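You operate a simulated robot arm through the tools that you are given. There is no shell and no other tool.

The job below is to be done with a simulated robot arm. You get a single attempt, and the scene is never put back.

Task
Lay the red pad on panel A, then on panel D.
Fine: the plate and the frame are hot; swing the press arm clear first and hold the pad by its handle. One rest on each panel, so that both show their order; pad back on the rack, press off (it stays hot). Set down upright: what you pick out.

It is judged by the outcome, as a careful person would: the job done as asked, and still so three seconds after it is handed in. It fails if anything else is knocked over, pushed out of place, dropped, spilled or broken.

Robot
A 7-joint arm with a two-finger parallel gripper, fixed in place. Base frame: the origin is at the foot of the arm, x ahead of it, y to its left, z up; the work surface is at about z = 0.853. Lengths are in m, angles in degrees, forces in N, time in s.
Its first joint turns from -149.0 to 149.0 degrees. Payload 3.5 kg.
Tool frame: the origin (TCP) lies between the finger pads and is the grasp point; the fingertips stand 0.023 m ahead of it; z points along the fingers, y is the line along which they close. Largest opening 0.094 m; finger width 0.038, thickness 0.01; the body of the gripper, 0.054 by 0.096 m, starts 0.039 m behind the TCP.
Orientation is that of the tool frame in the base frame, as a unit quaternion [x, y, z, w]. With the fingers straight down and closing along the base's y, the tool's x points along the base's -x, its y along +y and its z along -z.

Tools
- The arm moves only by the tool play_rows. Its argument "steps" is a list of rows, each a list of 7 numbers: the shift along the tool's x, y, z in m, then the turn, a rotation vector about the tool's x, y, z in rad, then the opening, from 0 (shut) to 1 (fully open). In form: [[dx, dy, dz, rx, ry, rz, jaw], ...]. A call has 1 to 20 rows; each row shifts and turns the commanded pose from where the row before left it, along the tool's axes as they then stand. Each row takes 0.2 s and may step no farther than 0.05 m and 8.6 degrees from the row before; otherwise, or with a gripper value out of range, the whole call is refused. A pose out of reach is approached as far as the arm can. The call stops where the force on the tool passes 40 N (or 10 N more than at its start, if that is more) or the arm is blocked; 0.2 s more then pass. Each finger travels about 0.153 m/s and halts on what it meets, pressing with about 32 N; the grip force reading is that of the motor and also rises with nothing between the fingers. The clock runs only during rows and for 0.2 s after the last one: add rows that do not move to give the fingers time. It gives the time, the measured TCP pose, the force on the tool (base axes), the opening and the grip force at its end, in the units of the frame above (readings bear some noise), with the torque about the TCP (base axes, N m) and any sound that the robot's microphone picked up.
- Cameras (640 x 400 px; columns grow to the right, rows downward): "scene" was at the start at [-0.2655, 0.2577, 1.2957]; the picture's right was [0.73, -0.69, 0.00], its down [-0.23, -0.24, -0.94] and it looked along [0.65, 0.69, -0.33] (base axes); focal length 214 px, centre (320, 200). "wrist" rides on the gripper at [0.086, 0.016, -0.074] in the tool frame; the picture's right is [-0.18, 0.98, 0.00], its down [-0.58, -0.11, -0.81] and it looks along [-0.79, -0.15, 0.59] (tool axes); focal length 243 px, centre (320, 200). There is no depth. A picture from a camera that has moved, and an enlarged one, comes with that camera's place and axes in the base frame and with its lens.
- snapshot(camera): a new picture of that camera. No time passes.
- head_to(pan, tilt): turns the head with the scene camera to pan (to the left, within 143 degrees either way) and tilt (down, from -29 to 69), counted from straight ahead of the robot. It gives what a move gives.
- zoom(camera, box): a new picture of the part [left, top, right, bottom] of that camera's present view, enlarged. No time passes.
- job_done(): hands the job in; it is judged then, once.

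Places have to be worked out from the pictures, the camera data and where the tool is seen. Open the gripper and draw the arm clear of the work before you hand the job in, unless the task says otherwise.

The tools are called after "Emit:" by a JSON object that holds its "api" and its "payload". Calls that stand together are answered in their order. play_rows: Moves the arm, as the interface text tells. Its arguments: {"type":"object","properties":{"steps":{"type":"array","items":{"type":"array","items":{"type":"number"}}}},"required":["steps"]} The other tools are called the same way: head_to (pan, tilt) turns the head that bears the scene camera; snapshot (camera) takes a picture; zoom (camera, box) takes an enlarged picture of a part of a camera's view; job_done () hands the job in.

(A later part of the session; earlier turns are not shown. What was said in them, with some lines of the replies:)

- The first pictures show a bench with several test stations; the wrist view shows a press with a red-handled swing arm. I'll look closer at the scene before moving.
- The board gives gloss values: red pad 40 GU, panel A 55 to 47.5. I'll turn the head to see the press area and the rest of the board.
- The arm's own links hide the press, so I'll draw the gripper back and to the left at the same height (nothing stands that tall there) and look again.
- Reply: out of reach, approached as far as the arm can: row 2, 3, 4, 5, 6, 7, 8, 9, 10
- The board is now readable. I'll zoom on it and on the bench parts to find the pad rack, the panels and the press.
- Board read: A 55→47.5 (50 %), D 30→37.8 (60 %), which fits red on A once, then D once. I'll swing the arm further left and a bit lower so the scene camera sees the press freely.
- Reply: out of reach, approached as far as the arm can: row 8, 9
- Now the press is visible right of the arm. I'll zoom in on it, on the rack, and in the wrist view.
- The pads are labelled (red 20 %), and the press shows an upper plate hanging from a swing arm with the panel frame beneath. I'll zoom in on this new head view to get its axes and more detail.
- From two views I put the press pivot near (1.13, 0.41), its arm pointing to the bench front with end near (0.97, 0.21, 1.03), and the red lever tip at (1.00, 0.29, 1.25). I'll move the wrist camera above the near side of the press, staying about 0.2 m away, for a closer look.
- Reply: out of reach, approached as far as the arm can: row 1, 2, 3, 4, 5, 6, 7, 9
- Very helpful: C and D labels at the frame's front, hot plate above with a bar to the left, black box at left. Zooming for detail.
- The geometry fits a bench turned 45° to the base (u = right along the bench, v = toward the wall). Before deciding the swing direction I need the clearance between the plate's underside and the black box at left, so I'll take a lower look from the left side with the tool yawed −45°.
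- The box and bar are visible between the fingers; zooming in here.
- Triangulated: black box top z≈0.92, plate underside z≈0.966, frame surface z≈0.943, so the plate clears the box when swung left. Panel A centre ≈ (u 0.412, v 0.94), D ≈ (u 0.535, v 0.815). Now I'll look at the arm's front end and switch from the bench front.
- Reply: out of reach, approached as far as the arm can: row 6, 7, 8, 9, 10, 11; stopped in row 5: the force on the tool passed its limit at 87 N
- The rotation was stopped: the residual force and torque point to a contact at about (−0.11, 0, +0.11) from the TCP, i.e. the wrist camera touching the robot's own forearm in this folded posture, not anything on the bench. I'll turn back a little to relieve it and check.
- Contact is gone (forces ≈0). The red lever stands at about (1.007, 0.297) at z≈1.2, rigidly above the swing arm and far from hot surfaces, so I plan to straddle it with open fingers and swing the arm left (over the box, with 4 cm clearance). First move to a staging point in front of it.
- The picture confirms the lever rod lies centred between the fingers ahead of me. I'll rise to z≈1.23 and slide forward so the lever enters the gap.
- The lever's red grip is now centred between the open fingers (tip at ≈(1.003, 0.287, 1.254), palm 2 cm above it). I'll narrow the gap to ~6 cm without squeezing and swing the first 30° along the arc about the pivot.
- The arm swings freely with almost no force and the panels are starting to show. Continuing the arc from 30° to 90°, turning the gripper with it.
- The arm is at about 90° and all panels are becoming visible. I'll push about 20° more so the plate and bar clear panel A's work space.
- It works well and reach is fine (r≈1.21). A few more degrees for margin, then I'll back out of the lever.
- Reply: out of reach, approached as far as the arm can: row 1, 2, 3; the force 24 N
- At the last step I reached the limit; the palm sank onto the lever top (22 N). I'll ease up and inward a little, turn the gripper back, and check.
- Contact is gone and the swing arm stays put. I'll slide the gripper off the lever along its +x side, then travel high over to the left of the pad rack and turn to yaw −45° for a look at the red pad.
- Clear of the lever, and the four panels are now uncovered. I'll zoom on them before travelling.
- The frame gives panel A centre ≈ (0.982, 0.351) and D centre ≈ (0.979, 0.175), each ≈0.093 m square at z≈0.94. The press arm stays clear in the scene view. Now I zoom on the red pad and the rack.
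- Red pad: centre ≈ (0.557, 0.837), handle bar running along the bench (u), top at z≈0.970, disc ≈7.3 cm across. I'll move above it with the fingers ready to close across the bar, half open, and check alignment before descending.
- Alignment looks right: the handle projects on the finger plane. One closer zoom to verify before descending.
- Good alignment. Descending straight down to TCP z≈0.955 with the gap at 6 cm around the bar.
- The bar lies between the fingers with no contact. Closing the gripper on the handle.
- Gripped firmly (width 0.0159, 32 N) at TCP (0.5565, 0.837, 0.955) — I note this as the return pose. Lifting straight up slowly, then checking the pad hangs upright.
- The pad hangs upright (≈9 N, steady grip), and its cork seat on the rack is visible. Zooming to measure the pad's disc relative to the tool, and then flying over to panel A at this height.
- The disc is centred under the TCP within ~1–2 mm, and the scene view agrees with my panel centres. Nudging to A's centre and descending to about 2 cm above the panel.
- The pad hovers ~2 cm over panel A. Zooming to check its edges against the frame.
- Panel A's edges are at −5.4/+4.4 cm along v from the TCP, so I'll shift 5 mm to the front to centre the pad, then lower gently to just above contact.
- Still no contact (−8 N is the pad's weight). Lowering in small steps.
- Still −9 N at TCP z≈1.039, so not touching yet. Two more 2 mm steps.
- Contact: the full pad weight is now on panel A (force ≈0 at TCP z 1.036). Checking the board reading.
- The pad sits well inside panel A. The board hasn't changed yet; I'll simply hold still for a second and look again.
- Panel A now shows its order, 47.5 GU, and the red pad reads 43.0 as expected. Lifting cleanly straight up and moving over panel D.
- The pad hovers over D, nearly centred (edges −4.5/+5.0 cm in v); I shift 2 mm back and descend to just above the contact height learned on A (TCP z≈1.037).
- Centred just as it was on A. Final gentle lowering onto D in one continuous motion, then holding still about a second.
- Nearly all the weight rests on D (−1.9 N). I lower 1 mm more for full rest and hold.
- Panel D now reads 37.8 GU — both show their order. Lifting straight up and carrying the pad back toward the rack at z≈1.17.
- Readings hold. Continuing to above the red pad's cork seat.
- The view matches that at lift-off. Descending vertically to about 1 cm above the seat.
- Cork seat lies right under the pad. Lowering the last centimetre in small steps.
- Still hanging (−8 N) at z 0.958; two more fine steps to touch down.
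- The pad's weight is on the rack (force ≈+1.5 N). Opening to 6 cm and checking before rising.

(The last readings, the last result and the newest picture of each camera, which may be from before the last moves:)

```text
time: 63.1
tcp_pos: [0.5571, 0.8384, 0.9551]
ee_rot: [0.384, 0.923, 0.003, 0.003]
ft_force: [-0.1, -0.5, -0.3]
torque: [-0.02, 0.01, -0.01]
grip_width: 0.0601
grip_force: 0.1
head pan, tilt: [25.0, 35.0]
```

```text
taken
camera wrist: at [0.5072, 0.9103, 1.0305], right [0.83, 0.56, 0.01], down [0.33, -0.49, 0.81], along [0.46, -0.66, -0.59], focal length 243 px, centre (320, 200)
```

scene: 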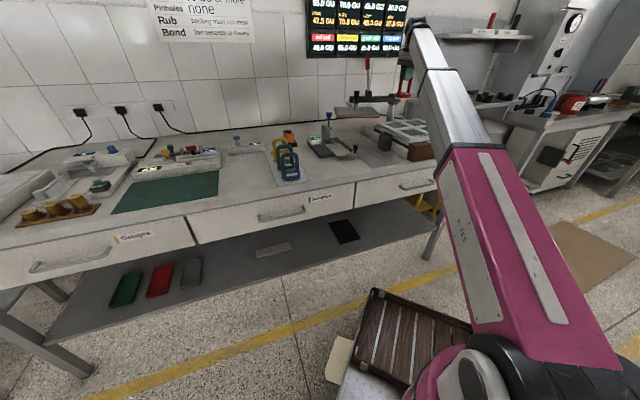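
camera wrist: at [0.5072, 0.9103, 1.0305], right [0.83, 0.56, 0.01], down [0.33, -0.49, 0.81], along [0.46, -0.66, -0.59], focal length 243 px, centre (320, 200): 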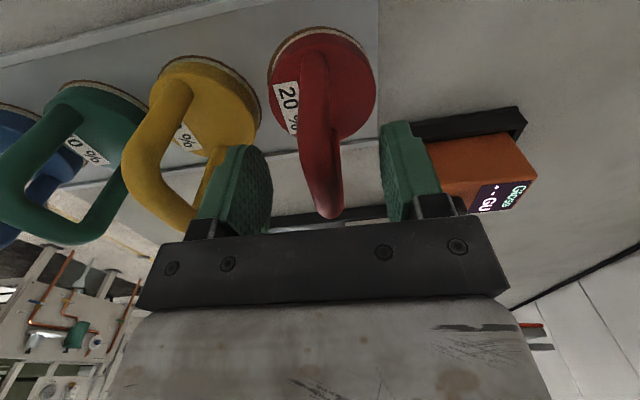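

The red pad stands upright in its place, same as before I took it. Rising straight up, then travelling back over to view the press switch at the right front of the press base.

Emit:
{"api": "play_rows", "payload": {"steps": [[0, 0, -0.02, 0, 0, 0, 0.64], [0, 0, -0.045, 0, 0, 0, 0.64], [0, 0, -0.045, 0, 0, 0, 0.64], [0, 0, -0.045, 0, 0, 0, 0.64], [0, 0, -0.045, 0, 0, 0, 0.64], [-0.044, -0.0131, 0, 0, 0, 0, 0.64], [-0.044, -0.0131, 0, 0, 0, 0, 0.64], [-0.044, -0.0131, 0, 0, 0, 0, 0.64], [-0.044, -0.0131, 0, 0, 0, 0, 0.64], [-0.044, -0.0131, 0, 0, 0, 0, 0.64], [-0.044, -0.0131, 0, 0, 0, 0, 0.64], [-0.044, -0.0131, 0, 0, 0, 0, 0.64], [-0.044, -0.0131, 0, 0, 0, 0, 0.64], [-0.044, -0.0131, 0, 0, 0, 0, 0.64], [-0.044, -0.0131, 0, 0, 0, 0, 0.64], [-0.044, -0.0131, 0, 0, 0, 0, 0.64], [-0.044, -0.0131, 0, 0, 0, 0, 0.64], [-0.044, -0.0131, 0, 0, 0, 0, 0.64], [-0.044, -0.0131, 0, 0, 0, 0, 0.64]]}}

Emit:
{"api": "play_rows", "payload": {"steps": [[-0.044, -0.0131, 0.01, 0, 0, 0, 0.64], [-0.044, -0.0131, 0.015, 0, 0, 0, 0.64], [-0.044, -0.0131, 0.015, 0, 0, 0, 0.64], [-0.044, -0.0131, 0.015, 0, 0, 0, 0.64], [0, 0, 0, 0, 0, 0, 0.64]]}}

Emit:
{"api": "snapshot", "payload": {"camera": "wrist"}}

Emit:
{"api": "snapshot", "payload": {"camera": "scene"}}

```text
time: 67.1
tcp_pos: [0.8617, 0.2716, 1.1545]
ee_rot: [0.383, 0.924, 0.004, 0.003]
ft_force: [-0.2, -0.2, -0.2]
torque: [-0.03, 0.01, -0.01]
grip_width: 0.0598
grip_force: 0.0
head pan, tilt: [25.0, 35.0]
```

```text
time: 68.3
tcp_pos: [0.9483, 0.1098, 1.1004]
ee_rot: [0.384, 0.923, 0.003, 0.003]
ft_force: [0.2, 0.7, 0.0]
torque: [0.0, 0.04, -0.02]
grip_width: 0.0602
grip_force: 0.0
head pan, tilt: [25.0, 35.0]
```

```text
taken
camera wrist: at [0.8982, 0.1814, 1.1753], right [0.83, 0.56, 0.01], down [0.33, -0.49, 0.81], along [0.46, -0.66, -0.59], focal length 243 px, centre (320, 200)
```

wrist: 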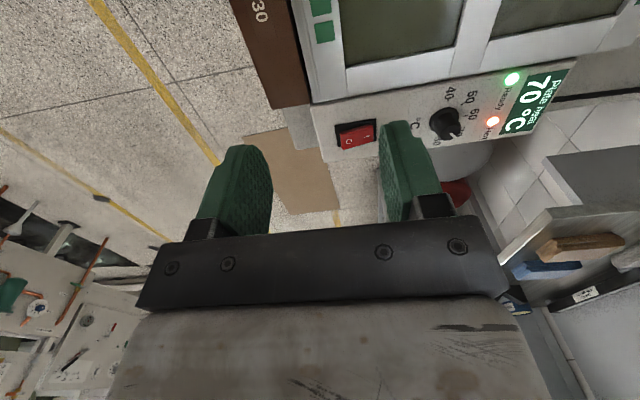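

```text
taken
```

scene: 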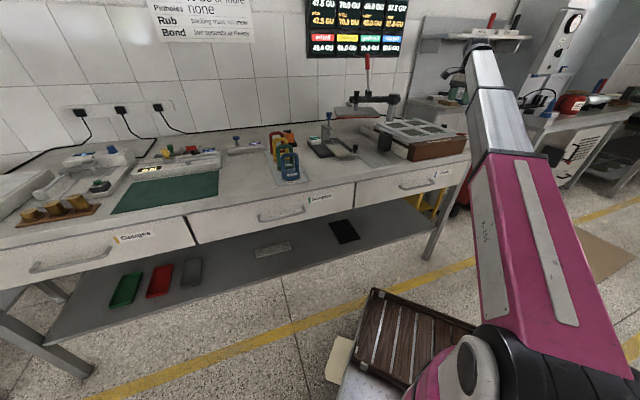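

Here is the control strip: rocker switch, temperature dial, 70 °C display. Zooming in to read the rocker's markings and position.

Emit:
{"api": "zoom", "payload": {"camera": "wrist", "box": [290, 50, 590, 170]}}

Emit:
{"api": "zoom", "payload": {"camera": "wrist", "box": [320, 105, 390, 160]}}

Emit:
{"api": "zoom", "payload": {"camera": "scene", "box": [230, 110, 340, 195]}}

```text
2.13 times, centred on (440, 110) of wrist
camera zoom: at [0.8982, 0.1814, 1.1753], right [0.83, 0.56, 0.01], down [0.33, -0.49, 0.81], along [0.46, -0.66, -0.59], focal length 518 px, centre (64, 392)
```

zoom: 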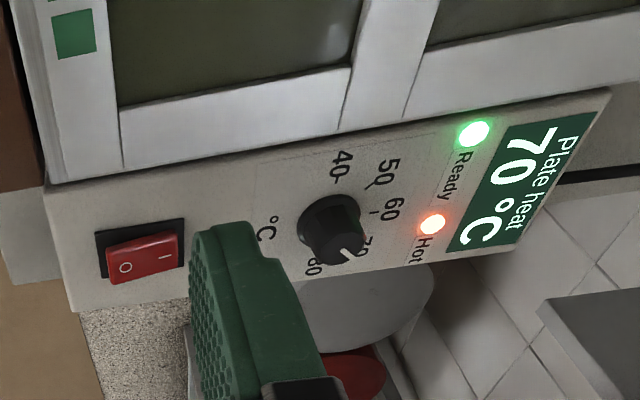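

```text
7.27 times, centred on (355, 132) of wrist
camera zoom: at [0.8982, 0.1814, 1.1753], right [0.83, 0.56, 0.01], down [0.33, -0.49, 0.81], along [0.46, -0.66, -0.59], focal length 1764 px, centre (66, 691)
```

zoom: 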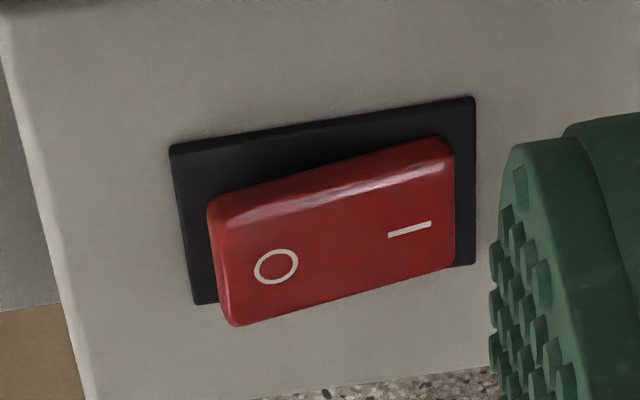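

```text
4.71 times, centred on (285, 152) of scene
camera zoom: at [-0.2497, 0.2272, 1.2706], right [0.42, -0.91, 0.0], down [-0.52, -0.24, -0.82], along [0.74, 0.35, -0.57], focal length 1009 px, centre (485, 424)
```

zoom: 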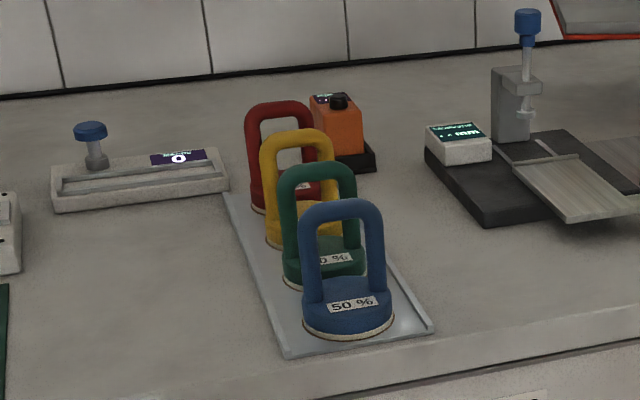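

Switch seen clearly: rocker along v with "I" pressed (on) at the rear and "O" raised at the front, centre ≈ (1.067, 0.028, 0.903). Pads on the rack stand correctly. I'll close the fingers and move above the O end at z≈1.10 to test reach.

Emit:
{"api": "play_rows", "payload": {"steps": [[0, 0, 0, 0, 0, 0, 0.3], [0, 0, 0, 0, 0, 0, 0], [-0.0365, 0.0029, 0, 0, 0, 0, 0], [-0.0365, 0.0029, 0, 0, 0, 0, 0], [-0.0365, 0.0029, 0, 0, 0, 0, 0], [-0.0366, 0.003, 0, 0, 0, 0, 0], [0, 0, 0.03, 0, 0, 0, 0], [0, 0, 0.03, 0, 0, 0, 0]]}}

Emit:
{"api": "snapshot", "payload": {"camera": "wrist"}}

Emit:
{"api": "zoom", "payload": {"camera": "scene", "box": [380, 20, 540, 170]}}

```text
time: 70.1
tcp_pos: [1.0607, 0.0162, 1.0415]
ee_rot: [0.384, 0.923, 0.004, 0.003]
ft_force: [0.3, -0.6, -0.9]
torque: [-0.04, 0.02, 0.0]
grip_width: 0.0
grip_force: 32.0
head pan, tilt: [25.0, 35.0]
```

```text
taken
camera wrist: at [1.0096, 0.0868, 1.1157], right [0.83, 0.56, 0.01], down [0.33, -0.49, 0.81], along [0.46, -0.66, -0.59], focal length 243 px, centre (320, 200)
```

wrist: 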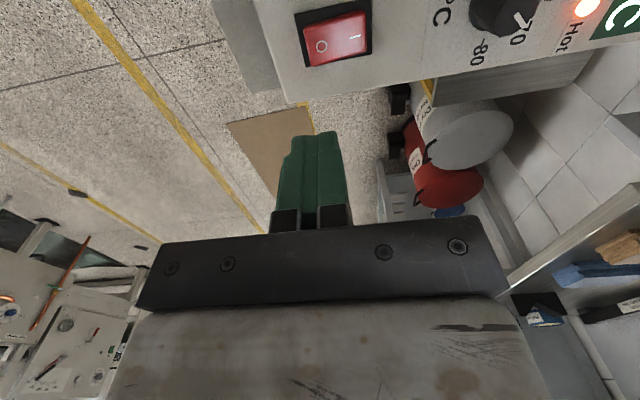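

```text
2.67 times, centred on (460, 95) of scene
camera zoom: at [-0.2496, 0.2272, 1.2707], right [0.42, -0.91, 0.0], down [-0.52, -0.24, -0.82], along [0.74, 0.35, -0.57], focal length 572 px, centre (-53, 480)
```

zoom: 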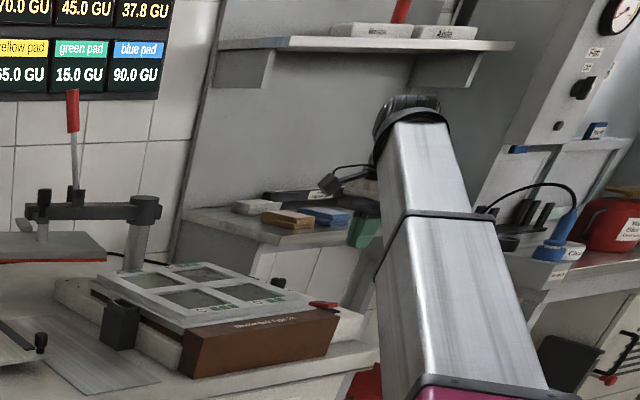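

Reach is fine and the O mark is almost straight under the fingertips. Small correction (4 mm left, 3 mm front), then down to about 1 cm above the rocker.

Emit:
{"api": "play_rows", "payload": {"steps": [[0.004, -0.003, 0.02, 0, 0, 0, 0], [0, 0, 0.03, 0, 0, 0, 0], [0, 0, 0.03, 0, 0, 0, 0], [0, 0, 0.015, 0, 0, 0, 0]]}}

Emit:
{"api": "snapshot", "payload": {"camera": "wrist"}}

Emit:
{"api": "zoom", "payload": {"camera": "wrist", "box": [260, 60, 420, 180]}}

```text
time: 71.1
tcp_pos: [1.0558, 0.016, 0.9447]
ee_rot: [0.383, 0.924, 0.003, 0.003]
ft_force: [0.2, 0.2, 0.4]
torque: [0.03, 0.01, 0.01]
grip_width: 0.0001
grip_force: 31.5
head pan, tilt: [25.0, 35.0]
```

```text
taken
camera wrist: at [1.0059, 0.088, 1.0201], right [0.83, 0.56, 0.01], down [0.33, -0.49, 0.81], along [0.46, -0.66, -0.59], focal length 243 px, centre (320, 200)
```

wrist: 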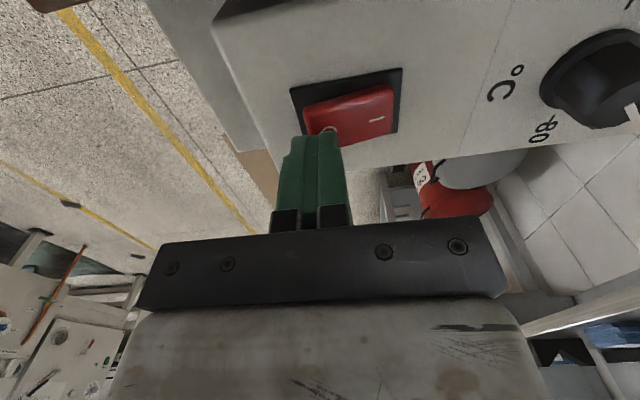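

```text
3.33 times, centred on (340, 120) of wrist
camera zoom: at [1.0059, 0.088, 1.0201], right [0.83, 0.56, 0.01], down [0.33, -0.49, 0.81], along [0.46, -0.66, -0.59], focal length 809 px, centre (253, 467)
```

zoom: 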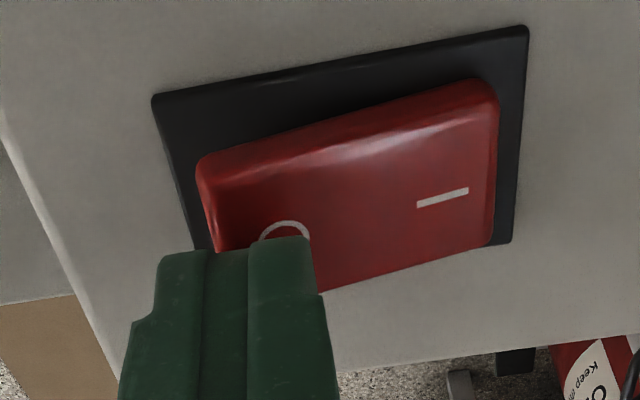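

Fingertips are over the O half of the rocker, ~1.5 cm above. Pressing down in small steps while watching the force.

Emit:
{"api": "play_rows", "payload": {"steps": [[0, 0.0015, 0.005, 0, 0, 0, 0], [0, 0, 0.004, 0, 0, 0, 0], [0, 0, 0.003, 0, 0, 0, 0]]}}

Emit:
{"api": "zoom", "payload": {"camera": "wrist", "box": [260, 60, 420, 180]}}

```text
time: 71.9
tcp_pos: [1.0571, 0.0175, 0.9365]
ee_rot: [0.383, 0.924, 0.004, 0.004]
ft_force: [-2.4, -3.2, 17.3]
torque: [0.22, 0.05, 0.03]
grip_width: 0.0
grip_force: 32.8
head pan, tilt: [25.0, 35.0]
```

```text
3.33 times, centred on (340, 120) of wrist
camera zoom: at [1.0065, 0.0889, 1.0109], right [0.83, 0.56, 0.01], down [0.32, -0.49, 0.81], along [0.46, -0.66, -0.59], focal length 809 px, centre (253, 467)
```

zoom: 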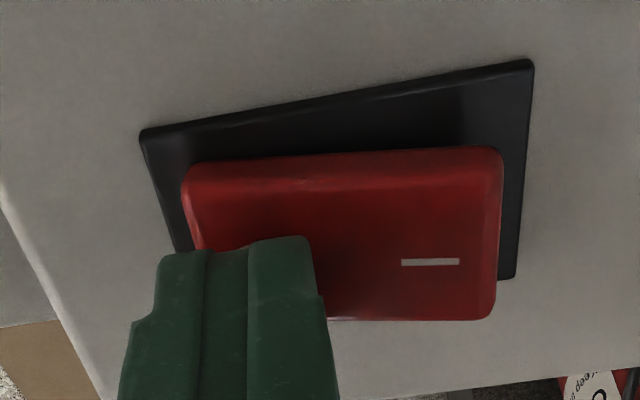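

The rocker is tipping (17 N, I side rising). Pressing a little further to make it snap over.

Emit:
{"api": "play_rows", "payload": {"steps": [[0, 0, 0.003, 0, 0, 0, 0], [0, 0, 0.003, 0, 0, 0, 0]]}}

Emit:
{"api": "snapshot", "payload": {"camera": "wrist"}}

Emit:
{"api": "zoom", "payload": {"camera": "wrist", "box": [260, 60, 420, 180]}}

```text
time: 72.3
tcp_pos: [1.0576, 0.0178, 0.9356]
ee_rot: [0.383, 0.924, 0.005, 0.006]
ft_force: [-4.9, -1.4, 15.1]
torque: [0.21, 0.18, 0.06]
grip_width: 0.0
grip_force: 32.3
head pan, tilt: [25.0, 35.0]
stopped in row 2: the force on the tool passed its limit at 45 N (the readings are from after the stop); the commanded pose is now the measured one
```

```text
taken
camera wrist: at [1.0063, 0.0889, 1.0108], right [0.83, 0.56, 0.01], down [0.32, -0.49, 0.81], along [0.46, -0.66, -0.59], focal length 243 px, centre (320, 200)
```

wrist: 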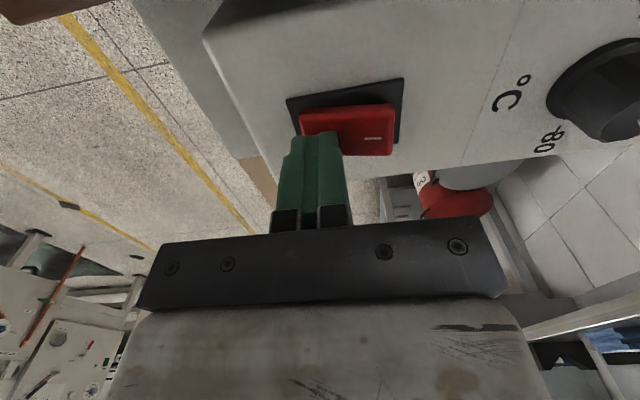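

```text
3.33 times, centred on (340, 120) of wrist
camera zoom: at [1.0063, 0.0889, 1.0108], right [0.83, 0.56, 0.01], down [0.32, -0.49, 0.81], along [0.46, -0.66, -0.59], focal length 809 px, centre (253, 467)
```

zoom: 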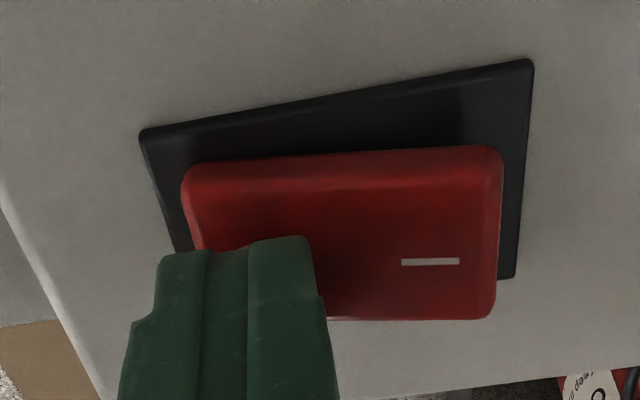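

The rocker has reached its stop (45 N peak). Lifting off to check the switch and display.

Emit:
{"api": "play_rows", "payload": {"steps": [[0, 0, -0.01, 0, 0, 0, 0], [0, 0, -0.03, 0, 0, 0, 0], [0, 0, -0.04, 0, 0, 0, 0], [0.03, 0, -0.03, 0, 0, 0, 0], [0.04, 0, -0.02, 0, 0, 0, 0], [0.04, 0, -0.02, 0, 0, 0, 0], [0.03, 0, 0, 0, 0, 0, 0]]}}

Emit:
{"api": "snapshot", "payload": {"camera": "wrist"}}

Emit:
{"api": "zoom", "payload": {"camera": "wrist", "box": [290, 40, 590, 170]}}

```text
time: 73.9
tcp_pos: [0.9559, 0.1152, 1.0834]
ee_rot: [0.383, 0.924, 0.004, 0.004]
ft_force: [-0.2, -0.8, -0.3]
torque: [0.01, -0.01, -0.01]
grip_width: 0.0
grip_force: 31.4
head pan, tilt: [25.0, 35.0]
```

```text
taken
camera wrist: at [0.9058, 0.1882, 1.1583], right [0.83, 0.56, 0.01], down [0.32, -0.49, 0.81], along [0.46, -0.66, -0.59], focal length 243 px, centre (320, 200)
```

wrist: 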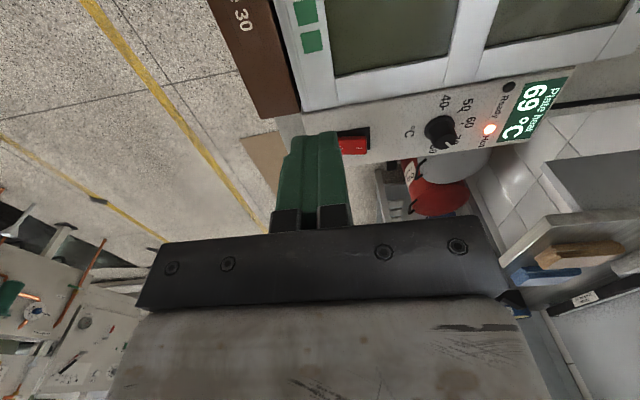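

```text
2.13 times, centred on (440, 105) of wrist
camera zoom: at [0.9058, 0.1882, 1.1583], right [0.83, 0.56, 0.01], down [0.32, -0.49, 0.81], along [0.46, -0.66, -0.59], focal length 518 px, centre (64, 403)
```

zoom: 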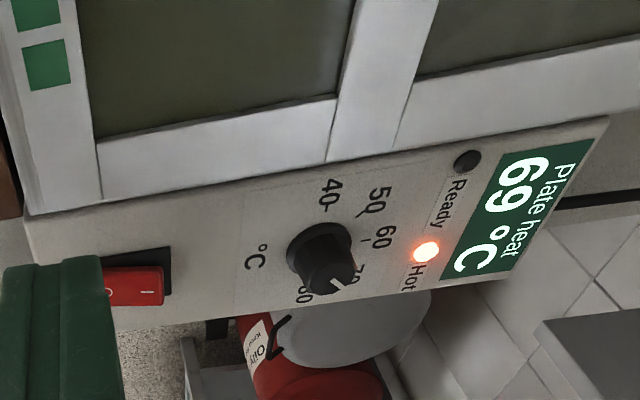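

The press is off: the Ready lamp is out, heat falling (69 °C), Hot lamp still on as told. Drawing the arm back clear of the press and opening the gripper.

Emit:
{"api": "play_rows", "payload": {"steps": [[0.03, -0.012, -0.01, 0, 0, 0, 0], [0.041, -0.017, -0.008, 0, 0, 0, 0.5], [0.041, -0.017, -0.008, 0, 0, 0, 1], [0.041, -0.017, -0.006, 0, 0, 0, 1], [0.041, -0.017, 0, 0, 0, 0, 1], [0.012, -0.005, 0, 0, 0, 0, 1], [0, 0, 0, 0, 0, 0, 1]]}}

Emit:
{"api": "snapshot", "payload": {"camera": "scene"}}

Emit:
{"api": "zoom", "payload": {"camera": "scene", "box": [230, 80, 460, 200]}}

Emit:
{"api": "zoom", "payload": {"camera": "scene", "box": [300, 0, 420, 65]}}

```text
time: 75.5
tcp_pos: [0.7509, 0.2014, 1.1125]
ee_rot: [0.384, 0.923, 0.004, 0.005]
ft_force: [-0.6, 0.4, -0.4]
torque: [0.0, 0.03, 0.02]
grip_width: 0.0941
grip_force: 0.0
head pan, tilt: [25.0, 35.0]
```

```text
taken
```

scene: 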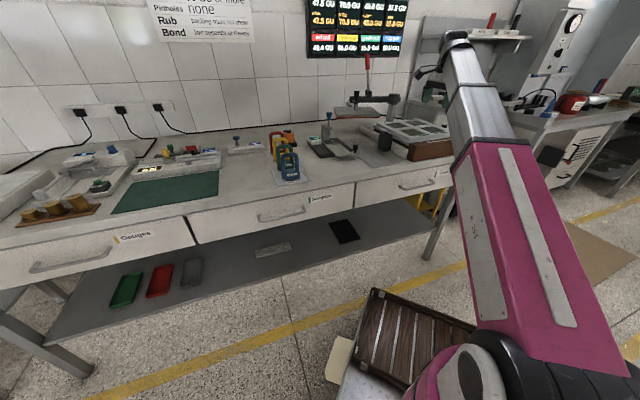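

```text
2.78 times, centred on (345, 140) of scene
camera zoom: at [-0.2497, 0.2271, 1.2706], right [0.42, -0.91, 0.0], down [-0.52, -0.24, -0.82], along [0.74, 0.35, -0.57], focal length 597 px, centre (250, 367)
```

zoom: 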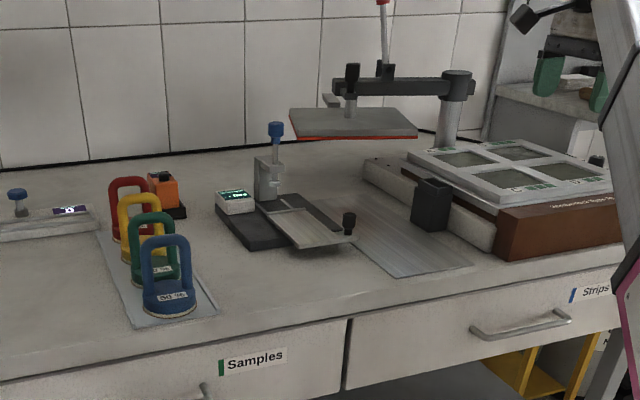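

```text
5.33 times, centred on (360, 32) of scene
camera zoom: at [-0.2497, 0.2271, 1.2706], right [0.42, -0.91, 0.0], down [-0.52, -0.24, -0.82], along [0.74, 0.35, -0.57], focal length 1144 px, centre (107, 1093)
```

zoom: 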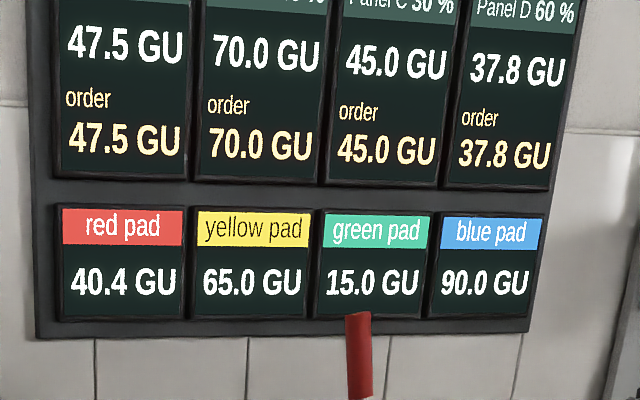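

Everything checks: A 47.5 and D 37.8 GU match their orders, the red pad is upright on the rack, the press is off with its arm swung clear, nothing else has moved, and the gripper is open and withdrawn. Handing in.

Emit:
{"api": "job_done", "payload": {}}

```text
The job is handed in.
```

The job is done and handed in. I laid the red pad once on panel A, then once on panel D, and both now show their order: A reads 47.5 GU and D reads 37.8 GU.

- **Press arm:** I swung it clear to the left by its red lever, and it stays there.
- **Red pad:** It was held only by its handle and is back upright in its place on the rack.
- **Press:** It is switched off. The Ready lamp is out, the Hot lamp is still on, and the display read 69 °C and falling.
- **Surroundings:** Nothing else on the bench looks moved in the last pictures. The gripper is open and drawn back.

Two contacts went above what I planned:

- **Wrist camera:** While I was looking around, it touched what I judged to be the robot's own forearm. The move stopped itself at 87 N.
- **Red lever:** At the end of the swing, the gripper's palm rested on top of it for a moment, at about 22 N.

I saw no damage from either.
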